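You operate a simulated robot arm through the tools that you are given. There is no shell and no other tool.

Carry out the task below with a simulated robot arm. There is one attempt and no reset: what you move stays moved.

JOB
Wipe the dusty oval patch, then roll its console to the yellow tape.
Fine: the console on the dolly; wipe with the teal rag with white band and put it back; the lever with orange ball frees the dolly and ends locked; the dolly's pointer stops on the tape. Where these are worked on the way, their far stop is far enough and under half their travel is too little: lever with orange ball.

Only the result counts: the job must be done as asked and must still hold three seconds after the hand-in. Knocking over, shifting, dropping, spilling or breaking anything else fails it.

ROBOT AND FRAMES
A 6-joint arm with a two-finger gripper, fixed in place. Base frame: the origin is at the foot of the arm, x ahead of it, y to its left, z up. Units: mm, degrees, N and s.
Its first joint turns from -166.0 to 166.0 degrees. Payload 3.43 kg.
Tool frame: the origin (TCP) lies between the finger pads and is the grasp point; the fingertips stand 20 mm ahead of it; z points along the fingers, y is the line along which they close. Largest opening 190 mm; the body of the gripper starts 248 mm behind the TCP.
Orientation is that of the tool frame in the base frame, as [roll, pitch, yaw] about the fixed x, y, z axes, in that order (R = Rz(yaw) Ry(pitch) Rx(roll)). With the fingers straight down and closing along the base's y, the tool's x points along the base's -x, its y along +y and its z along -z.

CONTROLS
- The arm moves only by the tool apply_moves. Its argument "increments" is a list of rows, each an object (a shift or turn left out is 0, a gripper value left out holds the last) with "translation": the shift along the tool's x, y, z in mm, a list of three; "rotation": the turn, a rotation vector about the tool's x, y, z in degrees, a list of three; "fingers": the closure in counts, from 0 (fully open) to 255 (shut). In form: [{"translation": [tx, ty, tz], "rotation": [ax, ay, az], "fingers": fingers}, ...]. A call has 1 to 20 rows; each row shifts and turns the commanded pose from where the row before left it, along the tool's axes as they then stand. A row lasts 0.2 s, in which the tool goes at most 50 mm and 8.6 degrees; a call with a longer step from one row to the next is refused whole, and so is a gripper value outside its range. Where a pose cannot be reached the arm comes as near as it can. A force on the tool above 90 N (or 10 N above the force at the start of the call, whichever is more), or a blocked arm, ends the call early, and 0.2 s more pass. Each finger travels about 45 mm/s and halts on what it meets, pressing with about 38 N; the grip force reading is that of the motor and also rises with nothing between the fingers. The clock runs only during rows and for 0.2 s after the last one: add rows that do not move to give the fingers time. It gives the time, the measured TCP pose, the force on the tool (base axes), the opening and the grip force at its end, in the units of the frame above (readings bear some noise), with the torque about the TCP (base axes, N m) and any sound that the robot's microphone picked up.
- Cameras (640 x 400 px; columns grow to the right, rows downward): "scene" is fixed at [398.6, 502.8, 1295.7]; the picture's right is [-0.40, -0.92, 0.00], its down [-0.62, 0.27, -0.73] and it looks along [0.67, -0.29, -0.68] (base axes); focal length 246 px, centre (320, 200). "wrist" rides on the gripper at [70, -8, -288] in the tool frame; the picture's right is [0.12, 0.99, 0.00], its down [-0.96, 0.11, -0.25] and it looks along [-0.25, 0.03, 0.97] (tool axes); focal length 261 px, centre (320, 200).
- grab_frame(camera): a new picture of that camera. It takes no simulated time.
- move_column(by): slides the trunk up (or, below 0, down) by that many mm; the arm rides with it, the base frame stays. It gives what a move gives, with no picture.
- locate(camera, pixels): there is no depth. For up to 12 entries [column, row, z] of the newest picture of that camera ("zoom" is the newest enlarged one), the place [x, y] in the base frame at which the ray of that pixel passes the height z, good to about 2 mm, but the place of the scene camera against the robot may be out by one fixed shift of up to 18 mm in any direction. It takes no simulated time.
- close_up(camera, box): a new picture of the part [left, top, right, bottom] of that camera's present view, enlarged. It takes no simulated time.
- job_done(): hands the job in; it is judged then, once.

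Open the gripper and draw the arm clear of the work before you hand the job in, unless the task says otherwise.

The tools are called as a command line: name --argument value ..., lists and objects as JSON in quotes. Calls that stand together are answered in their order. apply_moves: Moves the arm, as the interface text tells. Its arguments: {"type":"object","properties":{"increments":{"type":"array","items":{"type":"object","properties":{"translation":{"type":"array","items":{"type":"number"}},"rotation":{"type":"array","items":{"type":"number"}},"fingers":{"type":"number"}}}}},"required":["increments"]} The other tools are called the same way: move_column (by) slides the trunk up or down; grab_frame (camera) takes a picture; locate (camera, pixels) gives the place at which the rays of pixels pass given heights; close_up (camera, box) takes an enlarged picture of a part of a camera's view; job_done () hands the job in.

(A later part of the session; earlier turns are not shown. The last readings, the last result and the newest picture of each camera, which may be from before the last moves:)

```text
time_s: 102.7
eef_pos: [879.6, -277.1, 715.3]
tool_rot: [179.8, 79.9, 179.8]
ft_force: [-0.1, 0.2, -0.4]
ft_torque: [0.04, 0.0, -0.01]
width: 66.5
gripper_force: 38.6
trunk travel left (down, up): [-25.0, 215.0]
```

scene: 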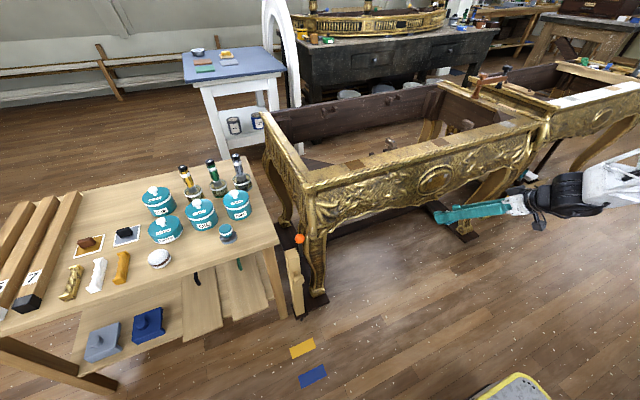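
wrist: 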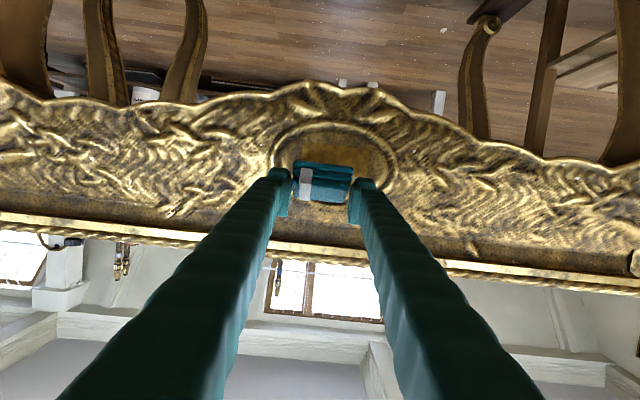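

apply_moves --increments '[{"translation": [-0.25, 0, 1.5]}, {}]'

apply_moves --increments '[{"translation": [-0.2, 0, 1.0]}, {}]'

apply_moves --increments '[{"translation": [-0.2, 0, 1.0]}, {}]'

apply_moves --increments '[{"translation": [-0.2, 0, 1.0]}, {}]'

```text
time_s: 103.3
eef_pos: [880.1, -278.3, 715.8]
tool_rot: [179.8, 79.9, 179.8]
ft_force: [0.0, 1.2, 0.2]
ft_torque: [0.0, -0.01, 0.01]
width: 66.8
gripper_force: 37.7
trunk travel left (down, up): [-25.0, 215.0]
```

```text
time_s: 103.9
eef_pos: [883.0, -276.2, 716.4]
tool_rot: [179.8, 79.9, 179.8]
ft_force: [0.7, -0.2, 0.0]
ft_torque: [0.0, 0.03, 0.01]
width: 66.4
gripper_force: 38.0
trunk travel left (down, up): [-25.0, 215.0]
```

```text
time_s: 104.5
eef_pos: [883.1, -277.4, 715.9]
tool_rot: [179.8, 79.9, 179.7]
ft_force: [-0.2, -0.1, -0.2]
ft_torque: [-0.03, -0.02, 0.0]
width: 67.0
gripper_force: 38.1
trunk travel left (down, up): [-25.0, 215.0]
```

```text
time_s: 105.1
eef_pos: [884.4, -277.8, 716.4]
tool_rot: [179.8, 80.0, 179.7]
ft_force: [-0.1, -0.9, 0.4]
ft_torque: [0.01, -0.05, 0.0]
width: 66.7
gripper_force: 38.1
trunk travel left (down, up): [-25.0, 215.0]
```

apply_moves --increments '[{"translation": [-0.2, 0, 1.0]}, {}]'

apply_moves --increments '[{"translation": [-0.2, 0, 1.0]}, {}]'

apply_moves --increments '[{"translation": [-0.2, 0, 1.0]}, {}]'

close_up --camera "scene" --box '[400, 140, 480, 200]'

close_up --camera "wrist" --box '[250, 140, 390, 230]'

```text
time_s: 105.7
eef_pos: [884.6, -277.0, 716.7]
tool_rot: [179.8, 79.9, 179.8]
ft_force: [-4.1, -1.2, -0.4]
ft_torque: [-0.03, 0.09, -0.09]
width: 66.8
gripper_force: 37.6
trunk travel left (down, up): [-25.0, 215.0]
```

```text
time_s: 106.3
eef_pos: [886.1, -277.2, 715.9]
tool_rot: [179.7, 79.9, 179.7]
ft_force: [-23.7, 2.5, 1.5]
ft_torque: [0.03, 0.37, -0.12]
width: 66.6
gripper_force: 37.7
trunk travel left (down, up): [-25.0, 215.0]
```

```text
time_s: 106.9
eef_pos: [885.3, -278.4, 716.5]
tool_rot: [179.6, 79.9, 179.6]
ft_force: [-57.1, -1.8, 0.0]
ft_torque: [0.0, 1.08, -0.06]
width: 66.7
gripper_force: 38.4
trunk travel left (down, up): [-25.0, 215.0]
```

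```text
6.67 times, centred on (440, 170) of scene
```

zoom: 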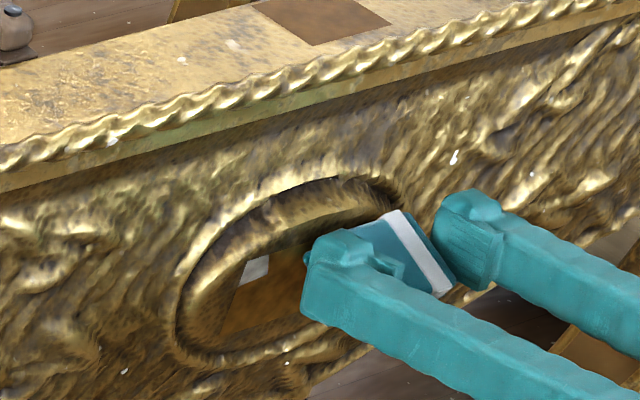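

```text
4.44 times, centred on (320, 185) of wrist
```

zoom: 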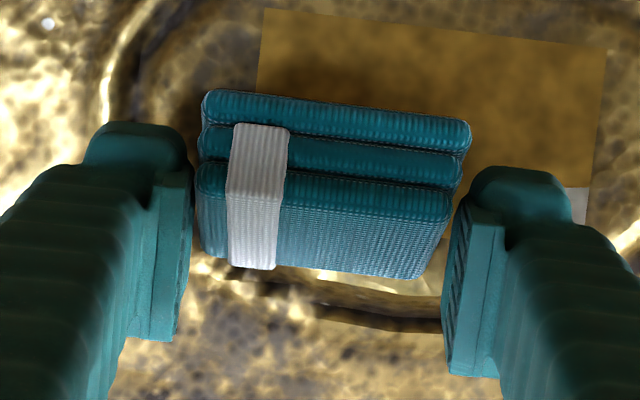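

Contact made with the edge (57 N). I ease off 0.8 mm and rub around the corner in small y and z strokes.

apply_moves --increments '[{"translation": [0.15, 0, -0.9]}, {"translation": [0, -6, 0]}, {"translation": [0, -4, 0]}, {"translation": [0, 8, 0]}, {"translation": [0, 8, 0]}, {"translation": [-4.9, -4, -0.9]}, {"translation": [0, -8, 0]}, {"translation": [0, 8, 0]}, {}]'

apply_moves --increments '[{"translation": [9.8, 0, 1.7]}, {"translation": [0, -8, 0]}, {"translation": [0, 8, 0]}, {}]'

apply_moves --increments '[{"translation": [4, 0, -24.6]}, {}]'

close_up --camera "scene" --box '[400, 140, 480, 200]'

```text
time_s: 108.9
eef_pos: [886.2, -275.3, 721.4]
tool_rot: [180.0, 80.0, 180.0]
ft_force: [-4.0, -1.9, 0.4]
ft_torque: [-0.08, 0.03, -0.03]
width: 66.9
gripper_force: 38.3
trunk travel left (down, up): [-25.0, 215.0]
```

```text
time_s: 109.9
eef_pos: [885.9, -275.7, 712.6]
tool_rot: [179.7, 79.9, 179.8]
ft_force: [0.1, -0.5, -0.5]
ft_torque: [0.0, -0.01, 0.05]
width: 66.9
gripper_force: 37.9
trunk travel left (down, up): [-25.0, 215.0]
```

```text
time_s: 110.5
eef_pos: [861.1, -275.1, 713.3]
tool_rot: [178.3, 79.7, 178.5]
ft_force: [0.5, 0.3, -0.8]
ft_torque: [0.01, -0.02, -0.01]
width: 66.9
gripper_force: 38.1
trunk travel left (down, up): [-25.0, 215.0]
```

```text
6.67 times, centred on (440, 170) of scene
```

zoom: 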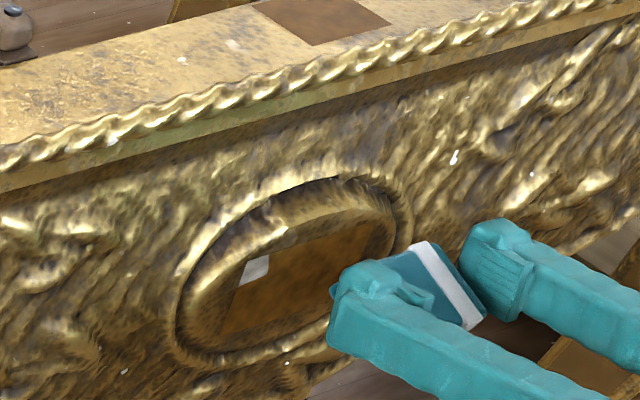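

The −y upper corner is clean; only the +y upper corner at zoom (255,268) remains. I shift +y 52 mm and approach there.

apply_moves --increments '[{"translation": [-2, 26, 0], "rotation": [0.4, 0, -0.3]}, {"translation": [-2, 26, 0]}, {"translation": [-3, 0, 18]}, {}]'

apply_moves --increments '[{"translation": [-0.3, 0, 2]}, {}]'

apply_moves --increments '[{"translation": [-0.2, 0, 1.2]}, {}]'

```text
time_s: 111.5
eef_pos: [877.0, -228.0, 733.6]
tool_rot: [178.9, 79.6, 178.9]
ft_force: [-0.4, 0.8, 0.1]
ft_torque: [0.02, -0.01, 0.02]
width: 66.7
gripper_force: 38.0
out of reach, approached as far as the arm can: row 1, 2
trunk travel left (down, up): [-25.0, 215.0]
```

```text
time_s: 112.1
eef_pos: [878.1, -229.0, 733.0]
tool_rot: [179.0, 79.6, 178.9]
ft_force: [-0.3, 0.3, -0.1]
ft_torque: [-0.02, -0.01, 0.03]
width: 66.9
gripper_force: 37.7
trunk travel left (down, up): [-25.0, 215.0]
```

```text
time_s: 112.7
eef_pos: [880.9, -229.4, 734.2]
tool_rot: [179.2, 79.7, 179.1]
ft_force: [-0.7, -0.2, -0.9]
ft_torque: [-0.02, -0.02, -0.01]
width: 67.0
gripper_force: 38.2
trunk travel left (down, up): [-25.0, 215.0]
```

The pose drifted up to z=734; I reduce the tilt to ~72°, lower to z≈721, and then approach.

apply_moves --increments '[{"translation": [1, 0, -6]}, {"rotation": [0.5, 8, -0.3]}, {"translation": [11.4, 3, 3.7]}, {}]'

```text
time_s: 113.7
eef_pos: [873.1, -226.0, 720.6]
tool_rot: [-177.5, 71.9, -178.4]
ft_force: [-0.5, -0.4, -1.1]
ft_torque: [0.0, 0.01, 0.01]
width: 66.8
gripper_force: 38.4
trunk travel left (down, up): [-25.0, 215.0]
```

apply_moves --increments '[{"translation": [-2.5, 0, 7.6]}, {}]'

apply_moves --increments '[{"translation": [-0.6, 0, 1.9]}, {}]'

apply_moves --increments '[{"translation": [-0.4, 0, 1.2]}, {}]'

```text
time_s: 114.3
eef_pos: [881.3, -223.7, 721.0]
tool_rot: [-177.6, 71.9, -178.5]
ft_force: [0.2, -0.3, 0.3]
ft_torque: [-0.03, 0.0, 0.01]
width: 66.9
gripper_force: 38.0
trunk travel left (down, up): [-25.0, 215.0]
```

```text
time_s: 114.9
eef_pos: [884.1, -224.8, 720.6]
tool_rot: [-177.6, 71.9, -178.5]
ft_force: [0.7, -0.2, -0.3]
ft_torque: [0.0, -0.02, 0.0]
width: 67.0
gripper_force: 37.9
trunk travel left (down, up): [-25.0, 215.0]
```

```text
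time_s: 115.5
eef_pos: [884.4, -225.1, 720.8]
tool_rot: [-177.7, 71.9, -178.5]
ft_force: [0.3, -0.2, -0.8]
ft_torque: [0.0, -0.03, -0.01]
width: 66.4
gripper_force: 37.7
trunk travel left (down, up): [-25.0, 215.0]
```

Continuing in 1 mm steps.

apply_moves --increments '[{"translation": [-0.3, 0, 1.0]}, {}]'

apply_moves --increments '[{"translation": [-0.3, 0, 1.0]}, {}]'

apply_moves --increments '[{"translation": [-0.3, 0, 1.0]}, {}]'

```text
time_s: 116.1
eef_pos: [885.6, -225.4, 719.7]
tool_rot: [-177.7, 71.9, -178.4]
ft_force: [-0.1, 0.5, -0.8]
ft_torque: [0.01, -0.03, 0.01]
width: 66.8
gripper_force: 38.0
trunk travel left (down, up): [-25.0, 215.0]
```

```text
time_s: 116.7
eef_pos: [886.2, -224.4, 719.0]
tool_rot: [-177.5, 71.9, -178.4]
ft_force: [0.4, -0.5, -0.2]
ft_torque: [0.0, -0.01, 0.01]
width: 67.0
gripper_force: 37.7
trunk travel left (down, up): [-25.0, 215.0]
```

```text
time_s: 117.3
eef_pos: [886.9, -226.0, 721.2]
tool_rot: [-177.6, 71.9, -178.6]
ft_force: [-0.3, -0.2, -0.1]
ft_torque: [0.02, 0.02, -0.03]
width: 66.8
gripper_force: 37.5
trunk travel left (down, up): [-25.0, 215.0]
```

apply_moves --increments '[{"translation": [-0.3, 0, 1.0]}, {}]'

apply_moves --increments '[{"translation": [-0.3, 0, 1.0]}, {}]'

close_up --camera "scene" --box '[400, 140, 480, 200]'

```text
time_s: 117.9
eef_pos: [888.6, -225.4, 719.0]
tool_rot: [-177.6, 71.9, -178.5]
ft_force: [-1.1, 0.1, -0.2]
ft_torque: [-0.02, -0.01, 0.01]
width: 66.9
gripper_force: 37.9
trunk travel left (down, up): [-25.0, 215.0]
```

```text
time_s: 118.5
eef_pos: [890.2, -225.3, 719.9]
tool_rot: [-177.6, 71.9, -178.5]
ft_force: [-9.6, 0.6, -0.8]
ft_torque: [-0.01, 0.22, 0.29]
width: 66.9
gripper_force: 38.0
trunk travel left (down, up): [-25.0, 215.0]
```

```text
6.67 times, centred on (440, 170) of scene
```

zoom: 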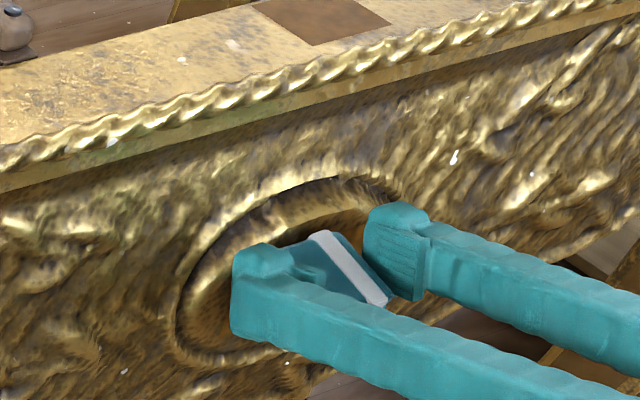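

Contact (10 N). I press about 0.6 mm more and rub in y and z over the +y upper corner, then back off to look.

apply_moves --increments '[{"translation": [-0.2, 0, 0.7]}, {"translation": [0, 6, 0]}, {"translation": [0, 6, 0]}, {"translation": [0, -8, 0]}, {"translation": [0, -6, 0]}, {"translation": [0, 8, 0]}, {"translation": [0, 6, 0]}, {}]'

apply_moves --increments '[{"translation": [-3.8, 0, -1]}, {"translation": [0, -8, 0]}, {"translation": [0, 8, 0]}, {"translation": [7.6, 0, 2.6]}, {"translation": [0, -8, 0]}, {"translation": [0, 8, 0]}, {}]'

apply_moves --increments '[{"translation": [6, 0, -19]}, {"translation": [6, 0, -19]}, {}]'

close_up --camera "scene" --box '[400, 140, 480, 200]'

close_up --camera "wrist" --box '[220, 130, 420, 255]'

```text
time_s: 120.3
eef_pos: [891.2, -211.4, 720.9]
tool_rot: [-177.6, 71.9, -178.5]
ft_force: [-23.7, -11.6, 2.9]
ft_torque: [-0.27, 0.53, 0.04]
width: 66.7
gripper_force: 38.5
trunk travel left (down, up): [-25.0, 215.0]
```

```text
time_s: 121.9
eef_pos: [891.0, -214.7, 714.7]
tool_rot: [-177.8, 71.8, -178.7]
ft_force: [-39.2, -18.8, 6.4]
ft_torque: [-0.42, 0.88, -0.02]
width: 66.9
gripper_force: 38.1
trunk travel left (down, up): [-25.0, 215.0]
```

```text
time_s: 122.7
eef_pos: [852.4, -213.9, 715.1]
tool_rot: [-177.6, 72.0, -178.4]
ft_force: [-0.9, 0.0, -0.7]
ft_torque: [0.03, 0.01, -0.01]
width: 67.0
gripper_force: 38.4
trunk travel left (down, up): [-25.0, 215.0]
```

```text
6.67 times, centred on (440, 170) of scene
```

zoom: 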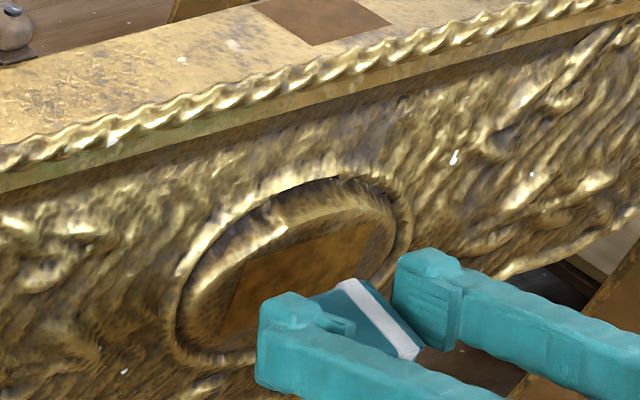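

```text
3.20 times, centred on (320, 192) of wrist
```

zoom: 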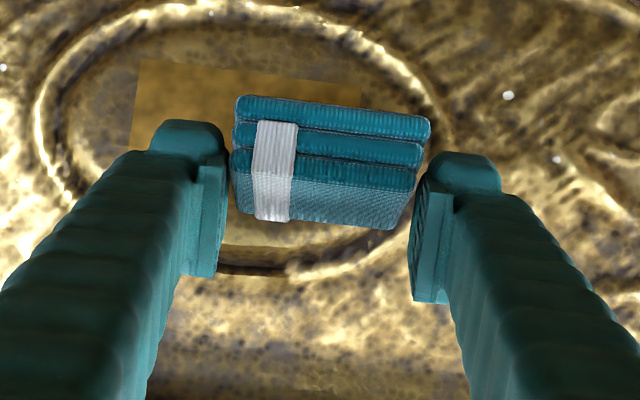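

The whole patch is now clean. Now I put the rag back: first reduce the tilt, draw away from the console, then raise the trunk to its original height.

apply_moves --increments '[{"rotation": [-0.4, 7.3, 0.4]}, {"rotation": [-0.4, 7.3, 0.4]}, {"rotation": [0, 7.3, 0]}, {"translation": [19.3, 0, -23]}, {}]'

move_column --by 150

```text
time_s: 123.9
eef_pos: [822.1, -211.6, 715.8]
tool_rot: [179.5, 50.0, 179.3]
ft_force: [-0.2, -0.1, -1.6]
ft_torque: [0.0, 0.02, 0.0]
width: 66.9
gripper_force: 37.9
trunk travel left (down, up): [-25.0, 215.0]
```

```text
time_s: 125.7
eef_pos: [821.7, -212.9, 864.3]
tool_rot: [179.5, 50.0, 179.4]
ft_force: [0.2, 0.3, -1.0]
ft_torque: [0.0, 0.03, 0.03]
width: 67.0
gripper_force: 37.8
trunk travel left (down, up): [-175.0, 65.0]
```

Now tool to vertical, then cross in +y at height.

apply_moves --increments '[{"rotation": [0, 6.7, 0]}, {"rotation": [0, 6.7, 0]}, {"rotation": [0, 6.7, 0]}, {"rotation": [0, 6.7, 0]}, {"rotation": [0, 6.7, 0]}, {"rotation": [0, 6.7, 0]}, {"rotation": [0, 6.7, 0]}, {}]'

apply_moves --increments '[{"translation": [0, 45, 0]}, {"translation": [0, 45, 0]}, {"translation": [0, 45, 0]}, {"translation": [0, 45, 0]}, {"translation": [0, 45, 0]}, {"translation": [0, 45, 0]}, {"translation": [0, 45, 0]}, {"translation": [0, 45, 0]}, {"translation": [0, 45, 0]}, {"translation": [0, 45, 0]}, {"translation": [0, 45, 0]}, {"translation": [0, 45, 0]}, {"translation": [10, 45, 0]}, {"translation": [10, 45, 0]}, {"translation": [10, 45, 0]}, {"translation": [10, 45, 0]}, {"translation": [0, 45, 0]}, {}]'

```text
time_s: 127.5
eef_pos: [822.1, -212.9, 864.5]
tool_rot: [179.8, 3.1, 179.7]
ft_force: [0.4, -0.7, -1.0]
ft_torque: [0.0, -0.01, 0.0]
width: 67.2
gripper_force: 38.0
trunk travel left (down, up): [-175.0, 65.0]
```

```text
time_s: 131.3
eef_pos: [783.2, 555.7, 866.2]
tool_rot: [179.7, 3.1, 179.7]
ft_force: [0.0, 0.9, -0.7]
ft_torque: [-0.02, -0.01, -0.01]
width: 66.9
gripper_force: 37.6
trunk travel left (down, up): [-175.0, 65.0]
```

Now I tilt to ~56° (to level the slightly rotated rag) and shift to y≈669.

apply_moves --increments '[{"rotation": [0, -7.6, 0]}, {"rotation": [0, -7.6, 0]}, {"rotation": [0, -7.6, 0]}, {"rotation": [0, -7.6, 0]}, {"rotation": [0, -7.6, 0]}, {"rotation": [0, -7.6, 0]}, {"rotation": [0, -7.6, 0]}, {"translation": [-20, 38, 30]}, {"translation": [-20, 38, 30]}, {"translation": [-10, 37, 10]}, {}]'

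grab_frame --camera "wrist"

grab_frame --camera "scene"

```text
refused: row 8 steps farther than a row can; nothing moved
```

```text
taken
```

wrist: 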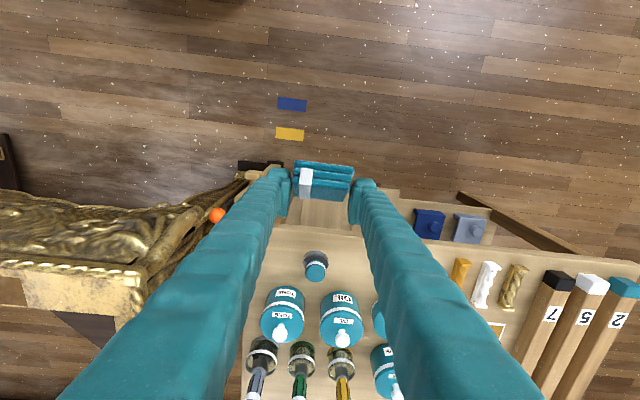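

```text
taken
```

scene: 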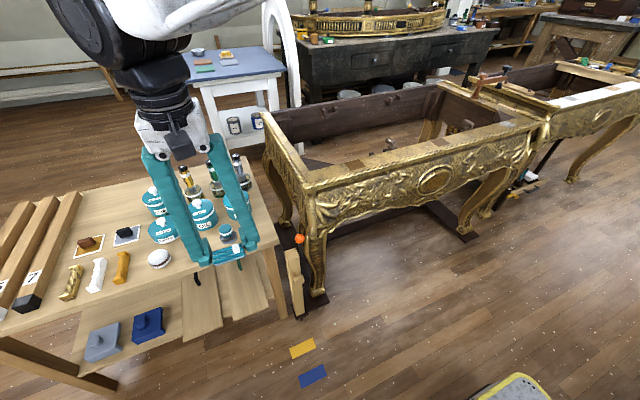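

Refused as row 8 was over 50 mm; I resend with shorter steps.

apply_moves --increments '[{"rotation": [0, -7.6, 0]}, {"rotation": [0, -7.6, 0]}, {"rotation": [0, -7.6, 0]}, {"rotation": [0, -7.6, 0]}, {"rotation": [0, -7.6, 0]}, {"rotation": [0, -7.6, 0]}, {"rotation": [0, -7.6, 0]}, {"translation": [0, 38, 20]}, {"translation": [0, 38, 20]}, {"translation": [0, 37, 20]}, {}]'

close_up --camera "wrist" --box '[220, 90, 420, 215]'

```text
time_s: 133.7
eef_pos: [836.3, 666.6, 834.4]
tool_rot: [179.5, 56.2, 179.2]
ft_force: [-0.4, -0.2, -0.5]
ft_torque: [0.02, -0.01, -0.02]
width: 66.9
gripper_force: 37.6
trunk travel left (down, up): [-175.0, 65.0]
```

```text
3.20 times, centred on (320, 152) of wrist
```

zoom: 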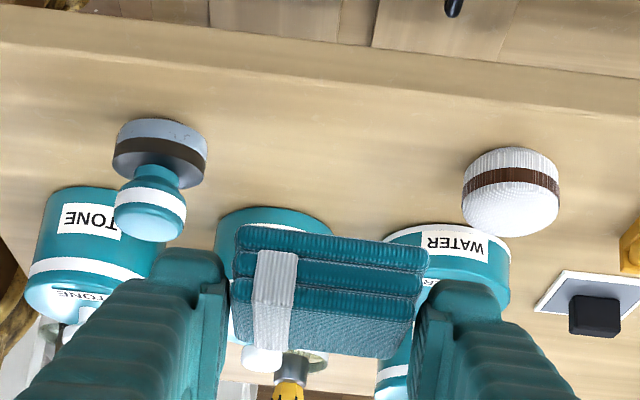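

Approaching the rag's original spot, stopping about 18 mm above the table-height release point.

apply_moves --increments '[{"translation": [27, 1, 0]}, {"translation": [0, 1, 40]}, {"translation": [0, 0, 40]}, {"translation": [0, 0, 40]}, {"translation": [0, 0, 35]}, {"translation": [0, 0, 24]}, {}]'

close_up --camera "wrist" --box '[220, 110, 420, 235]'

```text
time_s: 135.3
eef_pos: [970.4, 668.1, 711.5]
tool_rot: [179.6, 56.3, 179.1]
ft_force: [-0.1, 0.6, 0.4]
ft_torque: [-0.03, 0.01, 0.04]
width: 66.8
gripper_force: 38.0
trunk travel left (down, up): [-175.0, 65.0]
```

```text
3.20 times, centred on (320, 172) of wrist
```

zoom: 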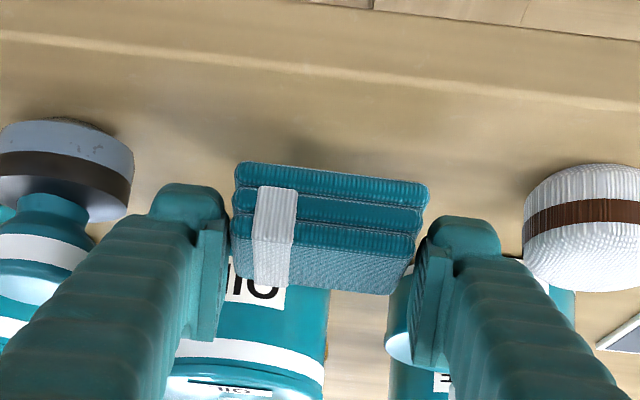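

Now I lower in steps, feeling for table contact.

apply_moves --increments '[{"translation": [5, 0, 3.3]}, {"translation": [4.2, 0, 2.8]}, {}]'

apply_moves --increments '[{"translation": [1.7, 0, 1.1]}, {}]'

apply_moves --increments '[{"translation": [1.7, 0, 1.1]}, {}]'

close_up --camera "wrist" --box '[220, 110, 420, 235]'

```text
time_s: 136.1
eef_pos: [971.0, 668.5, 702.7]
tool_rot: [179.4, 56.3, 179.2]
ft_force: [-0.7, 0.0, -0.6]
ft_torque: [-0.01, -0.02, 0.04]
width: 66.8
gripper_force: 37.6
trunk travel left (down, up): [-175.0, 65.0]
```

```text
time_s: 136.7
eef_pos: [970.4, 666.8, 700.1]
tool_rot: [179.5, 56.3, 179.2]
ft_force: [0.0, 0.8, 0.1]
ft_torque: [-0.03, -0.02, -0.02]
width: 66.8
gripper_force: 38.2
trunk travel left (down, up): [-175.0, 65.0]
```

```text
time_s: 137.3
eef_pos: [970.7, 667.2, 697.7]
tool_rot: [179.5, 56.4, 179.1]
ft_force: [0.0, 0.0, 0.2]
ft_torque: [0.0, 0.01, -0.01]
width: 66.6
gripper_force: 38.0
trunk travel left (down, up): [-175.0, 65.0]
```

```text
3.20 times, centred on (320, 172) of wrist
```

zoom: 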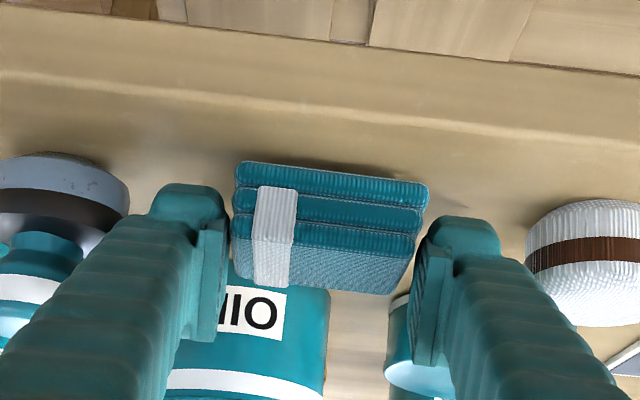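

apply_moves --increments '[{"translation": [1.2, 0, 0.8]}, {}]'

apply_moves --increments '[{"translation": [1.2, 0, 0.8]}, {}]'

apply_moves --increments '[{"translation": [1.2, 0, 0.8]}, {}]'

close_up --camera "wrist" --box '[250, 130, 390, 220]'

locate --camera "zoom" --pixels '[[205, 155, 665], [455, 185, 665], [440, 275, 685], [200, 260, 685]]'

```text
time_s: 137.9
eef_pos: [969.7, 666.6, 696.0]
tool_rot: [179.6, 56.3, 179.2]
ft_force: [1.2, -0.2, 1.1]
ft_torque: [-0.01, -0.05, 0.0]
width: 66.7
gripper_force: 38.2
trunk travel left (down, up): [-175.0, 65.0]
```

```text
time_s: 138.5
eef_pos: [971.5, 667.5, 695.8]
tool_rot: [179.4, 56.3, 179.1]
ft_force: [0.1, -1.2, 8.4]
ft_torque: [-0.36, -0.3, -0.05]
width: 66.6
gripper_force: 37.6
trunk travel left (down, up): [-175.0, 65.0]
```

```text
time_s: 139.1
eef_pos: [970.7, 668.3, 695.8]
tool_rot: [179.3, 56.4, 179.1]
ft_force: [1.4, 0.0, 16.9]
ft_torque: [-0.55, -0.63, 0.08]
width: 66.8
gripper_force: 37.9
trunk travel left (down, up): [-175.0, 65.0]
```

```text
4.44 times, centred on (320, 175) of wrist
```

zoom: 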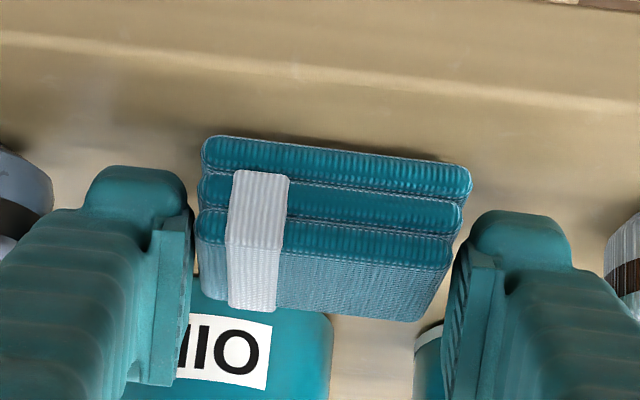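

```text
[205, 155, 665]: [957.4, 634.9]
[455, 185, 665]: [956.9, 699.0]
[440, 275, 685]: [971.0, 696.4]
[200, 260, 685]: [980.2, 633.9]
```

The rag touches the table (17 N up) and sits at its original footprint (near edge x≈950). I ease slightly and open the fingers to 100 mm.

apply_moves --increments '[{"translation": [-0.8, 0, -0.55], "rotation": [0, -2, 0]}, {"fingers": 122}, {}, {}, {}]'

close_up --camera "wrist" --box '[250, 130, 390, 220]'

```text
time_s: 140.3
eef_pos: [970.1, 667.1, 695.2]
tool_rot: [179.4, 58.3, 179.2]
ft_force: [-0.8, 0.1, 0.8]
ft_torque: [-0.03, 0.0, 0.04]
width: 98.9
gripper_force: 0.0
trunk travel left (down, up): [-175.0, 65.0]
```

```text
4.44 times, centred on (320, 175) of wrist
```

zoom: 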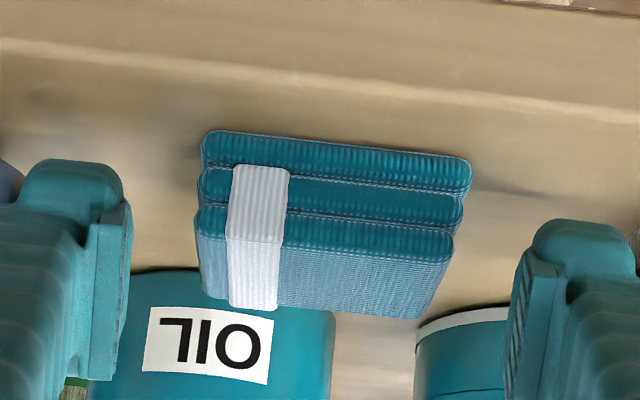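

Released and lying flat. I withdraw straight back along the tool axis.

apply_moves --increments '[{"translation": [0, 0, -20]}, {"translation": [-10, 0, -35]}, {"translation": [-10, 0, -40]}, {"translation": [-10, 0, -40]}, {"translation": [-10, 0, -30]}, {}]'

grab_frame --camera "wrist"

close_up --camera "wrist" --box '[240, 100, 420, 220]'

```text
time_s: 141.7
eef_pos: [850.5, 667.2, 816.1]
tool_rot: [179.4, 58.3, 179.2]
ft_force: [0.2, -0.7, 0.2]
ft_torque: [-0.03, 0.0, 0.0]
width: 99.3
gripper_force: 0.1
trunk travel left (down, up): [-175.0, 65.0]
```

```text
taken
```

wrist: 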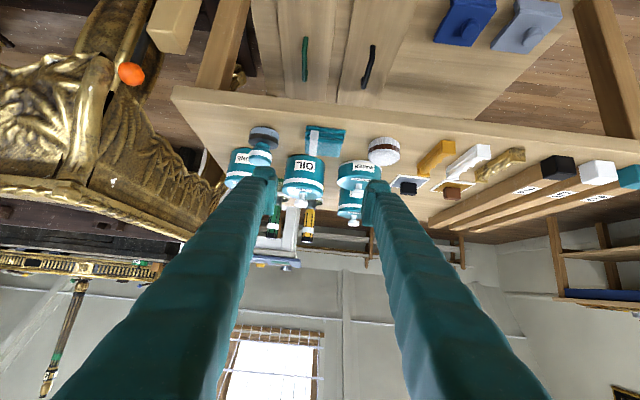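

```text
3.33 times, centred on (330, 160) of wrist
```

zoom: 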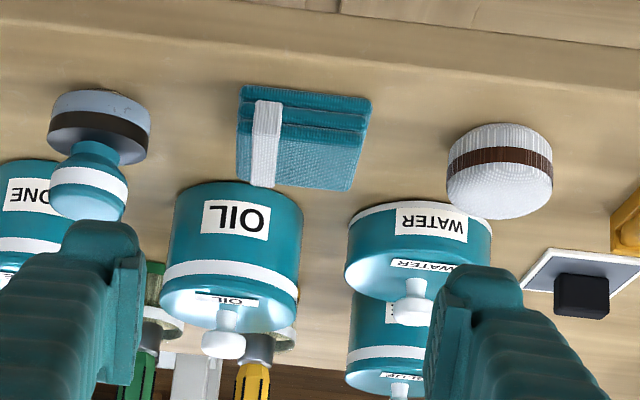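

The rag is back where it was. Next the lever: I bring the tool vertical and move above the post and ball to inspect them.

apply_moves --increments '[{"translation": [0, 0, -30]}, {"rotation": [-0.3, 7.2, 0.4]}, {"rotation": [0, 7.2, 0]}, {"rotation": [0, 7.2, 0]}, {"rotation": [0, 7.2, 0]}, {"rotation": [0, 7.2, 0]}, {"rotation": [0, 7.2, 0]}, {"rotation": [0, 7.2, 0]}, {"rotation": [0, 7.2, 0]}, {"translation": [20, -40, 0]}, {"translation": [20, -40, 0]}, {"translation": [20, -40, 0]}, {"translation": [0, -40, 0]}, {"translation": [0, -40, 0]}, {"translation": [0, -40, 0]}, {"translation": [0, -30, 0]}, {}]'

grab_frame --camera "wrist"

close_up --camera "wrist" --box '[240, 100, 440, 260]'

close_up --camera "scene" --box '[260, 220, 340, 320]'

```text
time_s: 145.3
eef_pos: [764.6, 398.3, 825.4]
tool_rot: [179.2, 0.7, 179.7]
ft_force: [-0.3, 0.0, 1.0]
ft_torque: [0.01, 0.0, 0.01]
width: 99.1
gripper_force: 0.0
trunk travel left (down, up): [-175.0, 65.0]
```

```text
taken
```

wrist: 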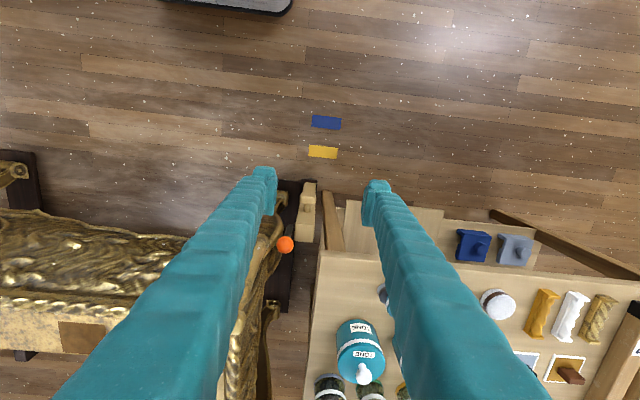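

```text
2.50 times, centred on (340, 180) of wrist
```

zoom: 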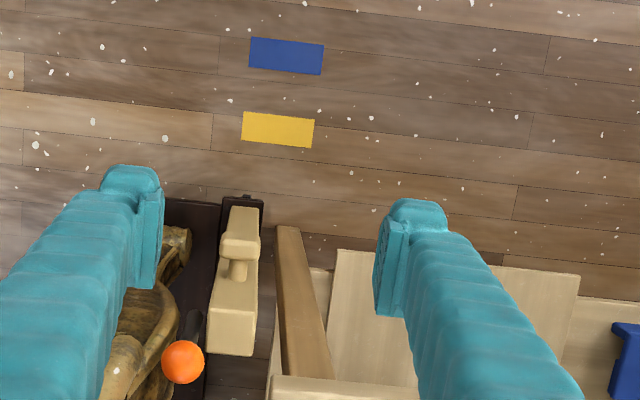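

```text
4.00 times, centred on (300, 270) of scene
```

zoom: 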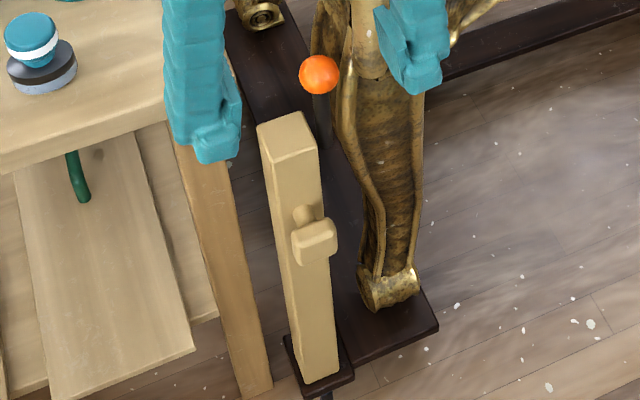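

I locate the pointer tip, tape corners, the post, the knob and the lever shaft.

locate --camera "zoom" --pixels '[[246, 197, 10], [246, 197, 30], [244, 111, 0], [314, 122, 0], [311, 148, 0], [242, 138, 0], [182, 362, 617], [192, 318, 400], [192, 318, 500], [240, 232, 400], [240, 215, 400], [232, 330, 560]]'

close_up --camera "wrist" --box '[265, 165, 345, 265]'

```text
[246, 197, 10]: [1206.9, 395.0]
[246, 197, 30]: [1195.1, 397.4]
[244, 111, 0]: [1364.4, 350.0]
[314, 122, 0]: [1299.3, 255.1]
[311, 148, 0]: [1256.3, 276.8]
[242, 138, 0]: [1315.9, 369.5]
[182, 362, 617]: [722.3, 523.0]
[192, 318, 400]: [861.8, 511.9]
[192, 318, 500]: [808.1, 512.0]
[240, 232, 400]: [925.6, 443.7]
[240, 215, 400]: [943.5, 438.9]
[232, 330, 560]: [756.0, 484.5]
```

```text
4.00 times, centred on (305, 215) of wrist
```

zoom: 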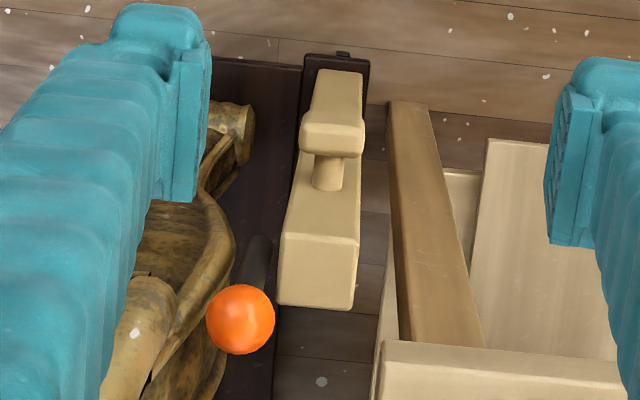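

The newest zoom was the scene one; now I locate with this wrist zoom.

locate --camera "zoom" --pixels '[[343, 54, 10], [343, 54, 30], [240, 318, 617], [257, 245, 400], [257, 245, 300], [333, 116, 400], [333, 116, 450], [283, 232, 540], [358, 240, 540], [352, 308, 540], [278, 303, 540], [300, 55, 40]]'

locate --camera "wrist" --pixels '[[310, 145, 0], [337, 149, 0], [336, 159, 0], [308, 156, 0], [284, 246, 617], [300, 197, 500]]'

```text
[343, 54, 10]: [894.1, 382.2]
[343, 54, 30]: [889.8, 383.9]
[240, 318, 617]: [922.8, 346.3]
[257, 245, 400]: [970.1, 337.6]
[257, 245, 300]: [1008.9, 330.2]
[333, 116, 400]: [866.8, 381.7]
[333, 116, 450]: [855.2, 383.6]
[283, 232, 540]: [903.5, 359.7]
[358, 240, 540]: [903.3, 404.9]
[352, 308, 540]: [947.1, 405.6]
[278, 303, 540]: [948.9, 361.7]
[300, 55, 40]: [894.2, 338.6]
```

```text
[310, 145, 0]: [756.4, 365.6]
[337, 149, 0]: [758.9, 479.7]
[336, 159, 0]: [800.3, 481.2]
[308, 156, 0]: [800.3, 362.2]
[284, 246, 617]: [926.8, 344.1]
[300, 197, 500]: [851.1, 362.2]
```

I cross-check the post top height, knob and shaft against the scene camera.

locate --camera "scene" --pixels '[[284.25, 252, 540], [296.25, 248, 540], [299.25, 257.5, 540], [287.5, 261.25, 540], [299.25, 257.5, 500], [287.5, 261.25, 500], [299.25, 239, 617], [298.7, 280.5, 400], [298.7, 280.5, 440]]'

close_up --camera "scene" --box '[280, 230, 325, 290]'

```text
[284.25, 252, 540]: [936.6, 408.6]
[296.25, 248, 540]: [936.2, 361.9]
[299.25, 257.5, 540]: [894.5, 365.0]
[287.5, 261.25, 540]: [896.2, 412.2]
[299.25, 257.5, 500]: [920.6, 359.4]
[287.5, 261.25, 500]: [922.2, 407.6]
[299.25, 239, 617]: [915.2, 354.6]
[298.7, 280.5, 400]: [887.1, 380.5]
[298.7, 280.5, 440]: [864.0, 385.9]
```

```text
6.67 times, centred on (302, 260) of scene
```

zoom: 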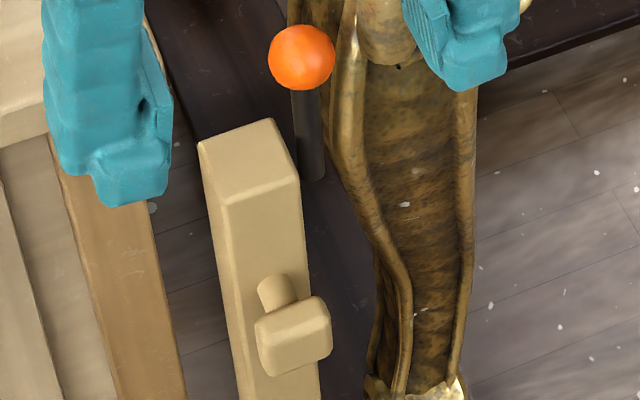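

Scene offset is about (−8,+6) mm. The lever is a near-vertical rod pivoted at the post's side near (923,348,~510) with the ball at (923,346,617). I turn the gripper 90° so the fingers straddle the ball along x, at a safe height first.

apply_moves --increments '[{"translation": [-40, -15, 0], "fingers": 161, "rotation": [-0.8, 0, 0]}, {"translation": [-40, -15, 0]}, {"translation": [-40, -15, 0]}, {"rotation": [0, 0, 8.2]}, {"rotation": [0, 0, 8.2]}, {"rotation": [0, 0, 8.2]}, {"rotation": [0, 0, 8.2]}, {"rotation": [0, 0, 8.2]}, {"rotation": [0, 0, 8.2]}, {"rotation": [0, 0, 8.2]}, {"rotation": [0, 0, 8.2]}, {"rotation": [0, 0, 8.2]}, {"rotation": [0, 0, 8.2]}, {"rotation": [0, 0, 8.0]}, {}]'

grab_frame --camera "wrist"

```text
time_s: 148.5
eef_pos: [884.2, 353.8, 826.1]
tool_rot: [179.2, -1.6, 89.6]
ft_force: [0.4, -0.3, 0.1]
ft_torque: [0.01, 0.01, -0.01]
width: 69.8
gripper_force: 0.1
trunk travel left (down, up): [-175.0, 65.0]
```

```text
taken
```

wrist: 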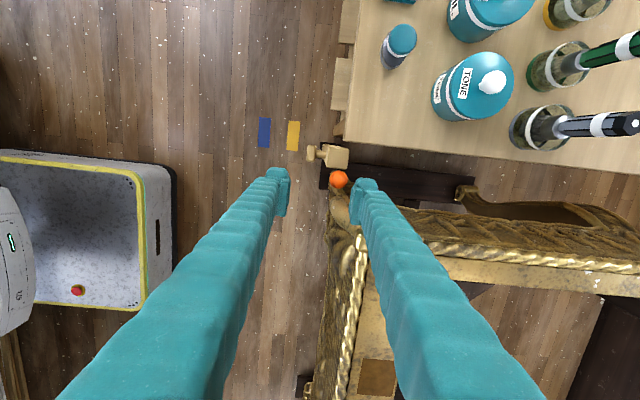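

Good view (image right is +x, up is +y). I zoom on the ball and post.

close_up --camera "wrist" --box '[280, 120, 420, 220]'

locate --camera "zoom" --pixels '[[272, 245, 617], [250, 200, 480], [262, 205, 480], [320, 285, 650], [335, 300, 600], [400, 270, 600], [260, 158, 540], [338, 158, 540]]'

```text
4.00 times, centred on (350, 170) of wrist
```

zoom: 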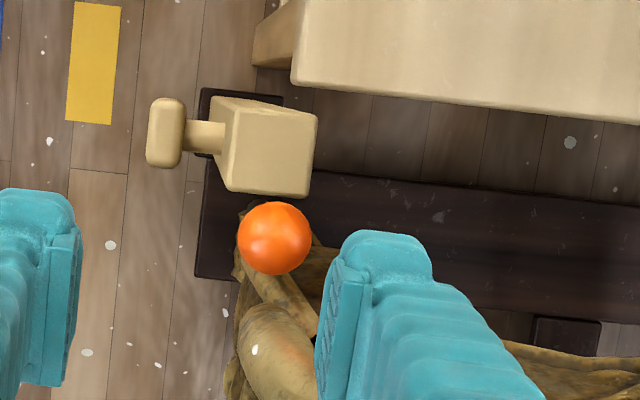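

```text
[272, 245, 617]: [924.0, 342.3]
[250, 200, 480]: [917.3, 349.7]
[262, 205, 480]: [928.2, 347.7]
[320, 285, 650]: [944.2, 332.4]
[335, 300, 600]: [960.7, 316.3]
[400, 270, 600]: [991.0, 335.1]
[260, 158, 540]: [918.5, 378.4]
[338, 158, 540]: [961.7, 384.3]
```

The ball centre is about (925,345,617). I set the opening to ~56 mm and move above the ball, then lower partway.

apply_moves --increments '[{"translation": [0, 20, 0], "fingers": 180, "rotation": [-1.6, -0.8, 0]}, {"translation": [0, 20, 0]}, {"translation": [0, 0, 40]}, {"translation": [0, 0, 40]}, {"translation": [0, 0, 40]}, {}]'

close_up --camera "wrist" --box '[240, 120, 400, 240]'

```text
time_s: 149.9
eef_pos: [929.4, 353.3, 707.6]
tool_rot: [177.7, -0.7, 89.7]
ft_force: [0.1, 0.0, -0.3]
ft_torque: [0.0, 0.0, 0.03]
width: 56.0
gripper_force: 0.1
trunk travel left (down, up): [-175.0, 65.0]
```

```text
3.33 times, centred on (320, 180) of wrist
```

zoom: 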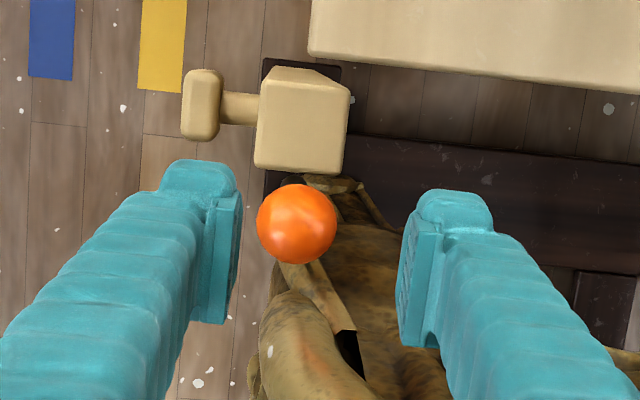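

Ball between the fingers at zoom (297,225). I correct the small roll error and lower toward the ball level.

apply_moves --increments '[{"translation": [0, -4, 20], "rotation": [2.3, -0.7, 0]}, {"translation": [0, 0, 25]}, {}]'

close_up --camera "wrist" --box '[240, 120, 400, 240]'

close_up --camera "scene" --box '[260, 200, 340, 260]'

```text
time_s: 150.7
eef_pos: [925.8, 355.1, 662.4]
tool_rot: [180.0, -0.1, 89.6]
ft_force: [-0.2, -0.3, 0.7]
ft_torque: [0.0, 0.0, 0.01]
width: 55.6
gripper_force: 0.0
trunk travel left (down, up): [-175.0, 65.0]
```

```text
3.33 times, centred on (320, 180) of wrist
```

zoom: 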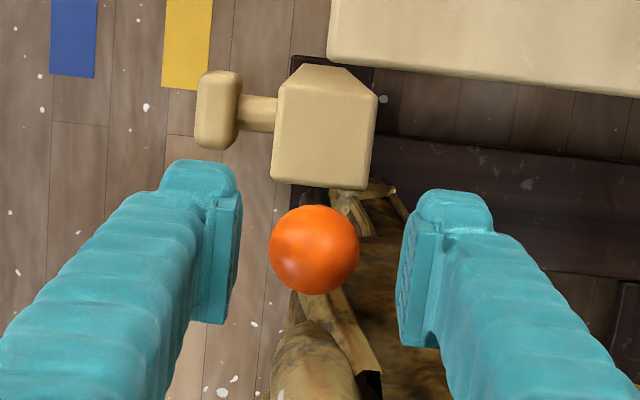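

```text
6.67 times, centred on (300, 230) of scene
```

zoom: 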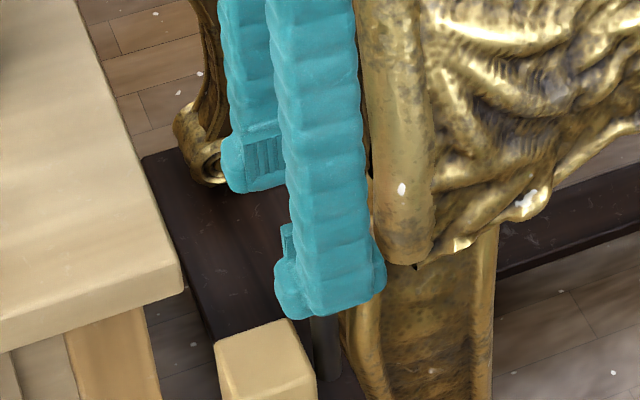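

Clear on all sides. I lower to the ball's centre height.

apply_moves --increments '[{"translation": [0, 0, 20]}, {"translation": [0, 0, 20]}, {"translation": [0, 0, 8]}, {}]'

close_up --camera "wrist" --box '[240, 120, 400, 240]'

```text
time_s: 151.7
eef_pos: [926.9, 356.1, 615.9]
tool_rot: [180.0, 0.0, 89.6]
ft_force: [-0.3, -0.7, -0.4]
ft_torque: [0.01, 0.02, -0.01]
width: 56.0
gripper_force: 0.1
trunk travel left (down, up): [-175.0, 65.0]
```

```text
3.33 times, centred on (320, 180) of wrist
```

zoom: 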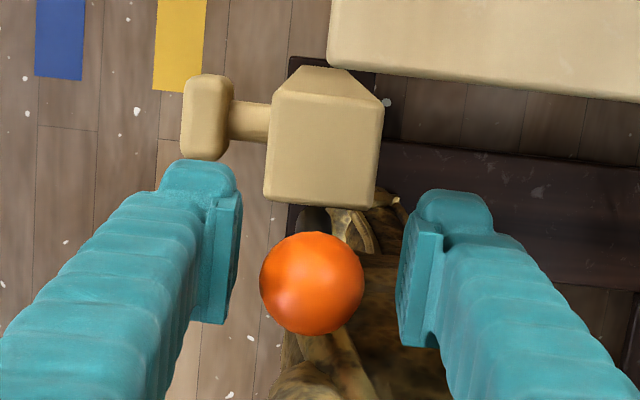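

The ball sits between the pads. I test which way the lever swings: first gently toward −x in small steps watching force.

apply_moves --increments '[{"translation": [-3, -6, 0]}, {"translation": [0, -6, 0]}, {}]'

apply_moves --increments '[{"translation": [0, -3, 0]}, {}]'

apply_moves --increments '[{"translation": [0, -3, 0]}, {}]'

```text
time_s: 152.5
eef_pos: [913.3, 352.2, 614.2]
tool_rot: [180.0, -0.1, 89.6]
ft_force: [0.9, -1.1, 0.0]
ft_torque: [-0.01, 0.03, -0.03]
width: 55.8
gripper_force: 0.1
trunk travel left (down, up): [-175.0, 65.0]
```

```text
time_s: 153.1
eef_pos: [909.2, 350.1, 614.2]
tool_rot: [-180.0, -0.1, 89.6]
ft_force: [1.0, -0.4, 0.9]
ft_torque: [-0.01, -0.01, -0.03]
width: 56.3
gripper_force: 0.1
trunk travel left (down, up): [-175.0, 65.0]
```

```text
time_s: 153.7
eef_pos: [906.2, 350.8, 613.9]
tool_rot: [-179.9, -0.1, 89.6]
ft_force: [0.7, -0.5, 0.4]
ft_torque: [0.0, 0.02, 0.0]
width: 56.0
gripper_force: 0.2
trunk travel left (down, up): [-175.0, 65.0]
```

close_up --camera "wrist" --box '[240, 120, 400, 240]'

```text
3.33 times, centred on (320, 180) of wrist
```

zoom: 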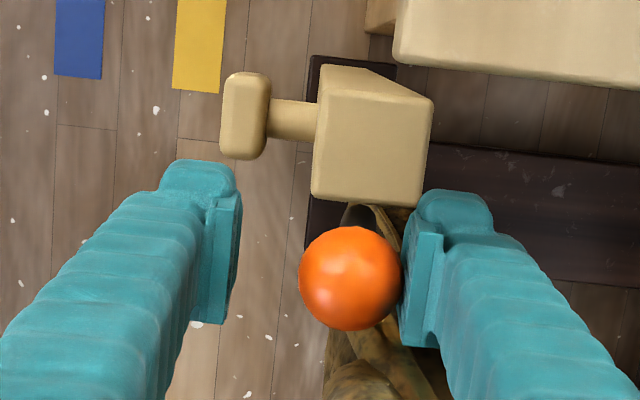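

Force stays near zero and the ball has moved slightly −x relative to the post, so it seems to swing this way. I continue in steps.

apply_moves --increments '[{"translation": [0, -5, 0]}, {"translation": [0, -5, 0]}, {}]'

close_up --camera "wrist" --box '[240, 120, 400, 240]'

```text
time_s: 154.5
eef_pos: [897.2, 350.4, 615.3]
tool_rot: [179.9, -0.1, 89.7]
ft_force: [0.4, -0.2, 0.7]
ft_torque: [0.02, 0.01, -0.01]
width: 55.6
gripper_force: 0.0
trunk travel left (down, up): [-175.0, 65.0]
```

```text
3.33 times, centred on (320, 180) of wrist
```

zoom: 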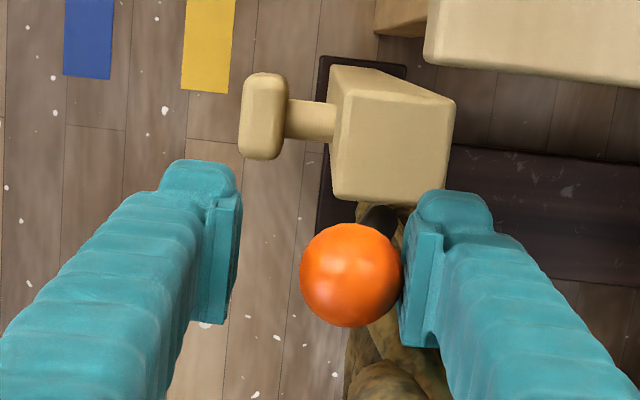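

The ball follows freely toward −x. I continue along the arc, lowering a little as it swings.

apply_moves --increments '[{"translation": [0, -8, 1]}, {"translation": [0, -8, 2]}, {"translation": [0, -8, 3]}, {}]'

close_up --camera "wrist" --box '[240, 120, 400, 240]'

```text
time_s: 155.5
eef_pos: [872.9, 351.2, 608.8]
tool_rot: [180.0, -0.1, 89.5]
ft_force: [-0.7, 1.3, 0.1]
ft_torque: [-0.04, 0.03, -0.01]
width: 55.9
gripper_force: 0.0
trunk travel left (down, up): [-175.0, 65.0]
```

```text
3.33 times, centred on (320, 180) of wrist
```

zoom: 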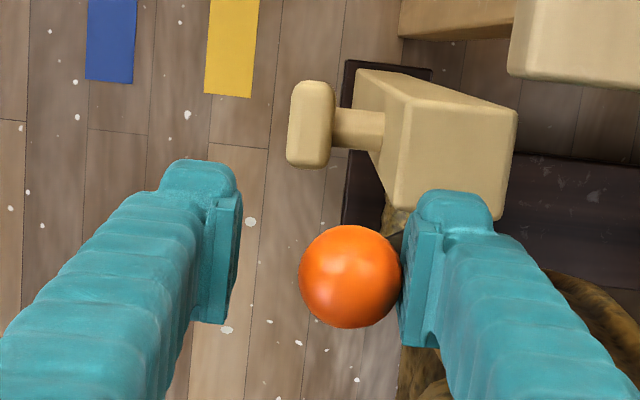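

Still free. Continuing further along the arc.

apply_moves --increments '[{"translation": [0, -7, 4]}, {"translation": [0, -7, 4]}, {"translation": [0, -6, 4]}, {}]'

close_up --camera "wrist" --box '[240, 120, 400, 240]'

close_up --camera "scene" --box '[260, 210, 340, 270]'

```text
time_s: 156.5
eef_pos: [851.9, 352.7, 597.1]
tool_rot: [-180.0, -0.1, 89.6]
ft_force: [-0.3, 0.4, 0.2]
ft_torque: [0.05, 0.0, -0.01]
width: 56.1
gripper_force: 0.1
trunk travel left (down, up): [-175.0, 65.0]
```

```text
3.33 times, centred on (320, 180) of wrist
```

zoom: 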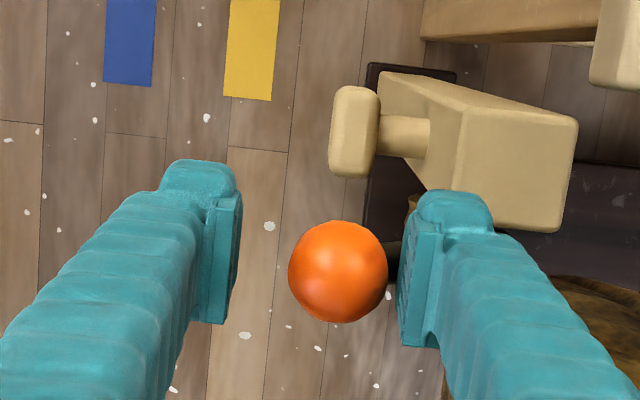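

```text
6.67 times, centred on (300, 240) of scene
```

zoom: 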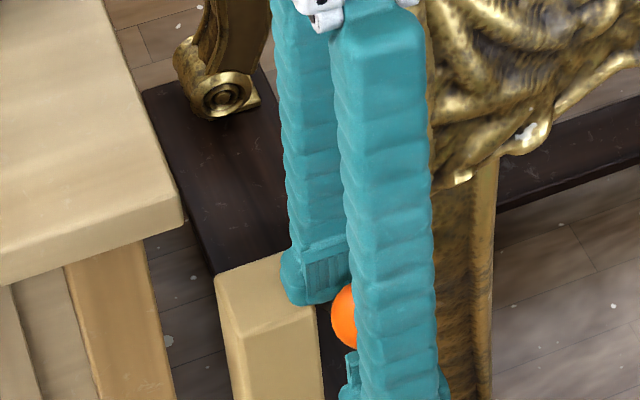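

The ball has moved a little ahead of the finger. I follow further, gently, looking for the stop.

apply_moves --increments '[{"translation": [0, -6, 5]}, {"translation": [0, -5, 5]}, {}]'

close_up --camera "wrist" --box '[240, 120, 400, 240]'

```text
time_s: 157.3
eef_pos: [843.0, 351.8, 586.0]
tool_rot: [-180.0, -0.1, 89.7]
ft_force: [0.5, 0.3, 0.3]
ft_torque: [0.01, -0.06, 0.0]
width: 55.8
gripper_force: 0.0
trunk travel left (down, up): [-175.0, 65.0]
```

```text
3.33 times, centred on (320, 180) of wrist
```

zoom: 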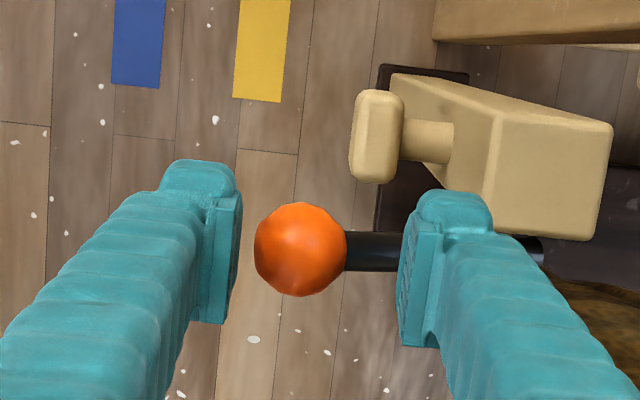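

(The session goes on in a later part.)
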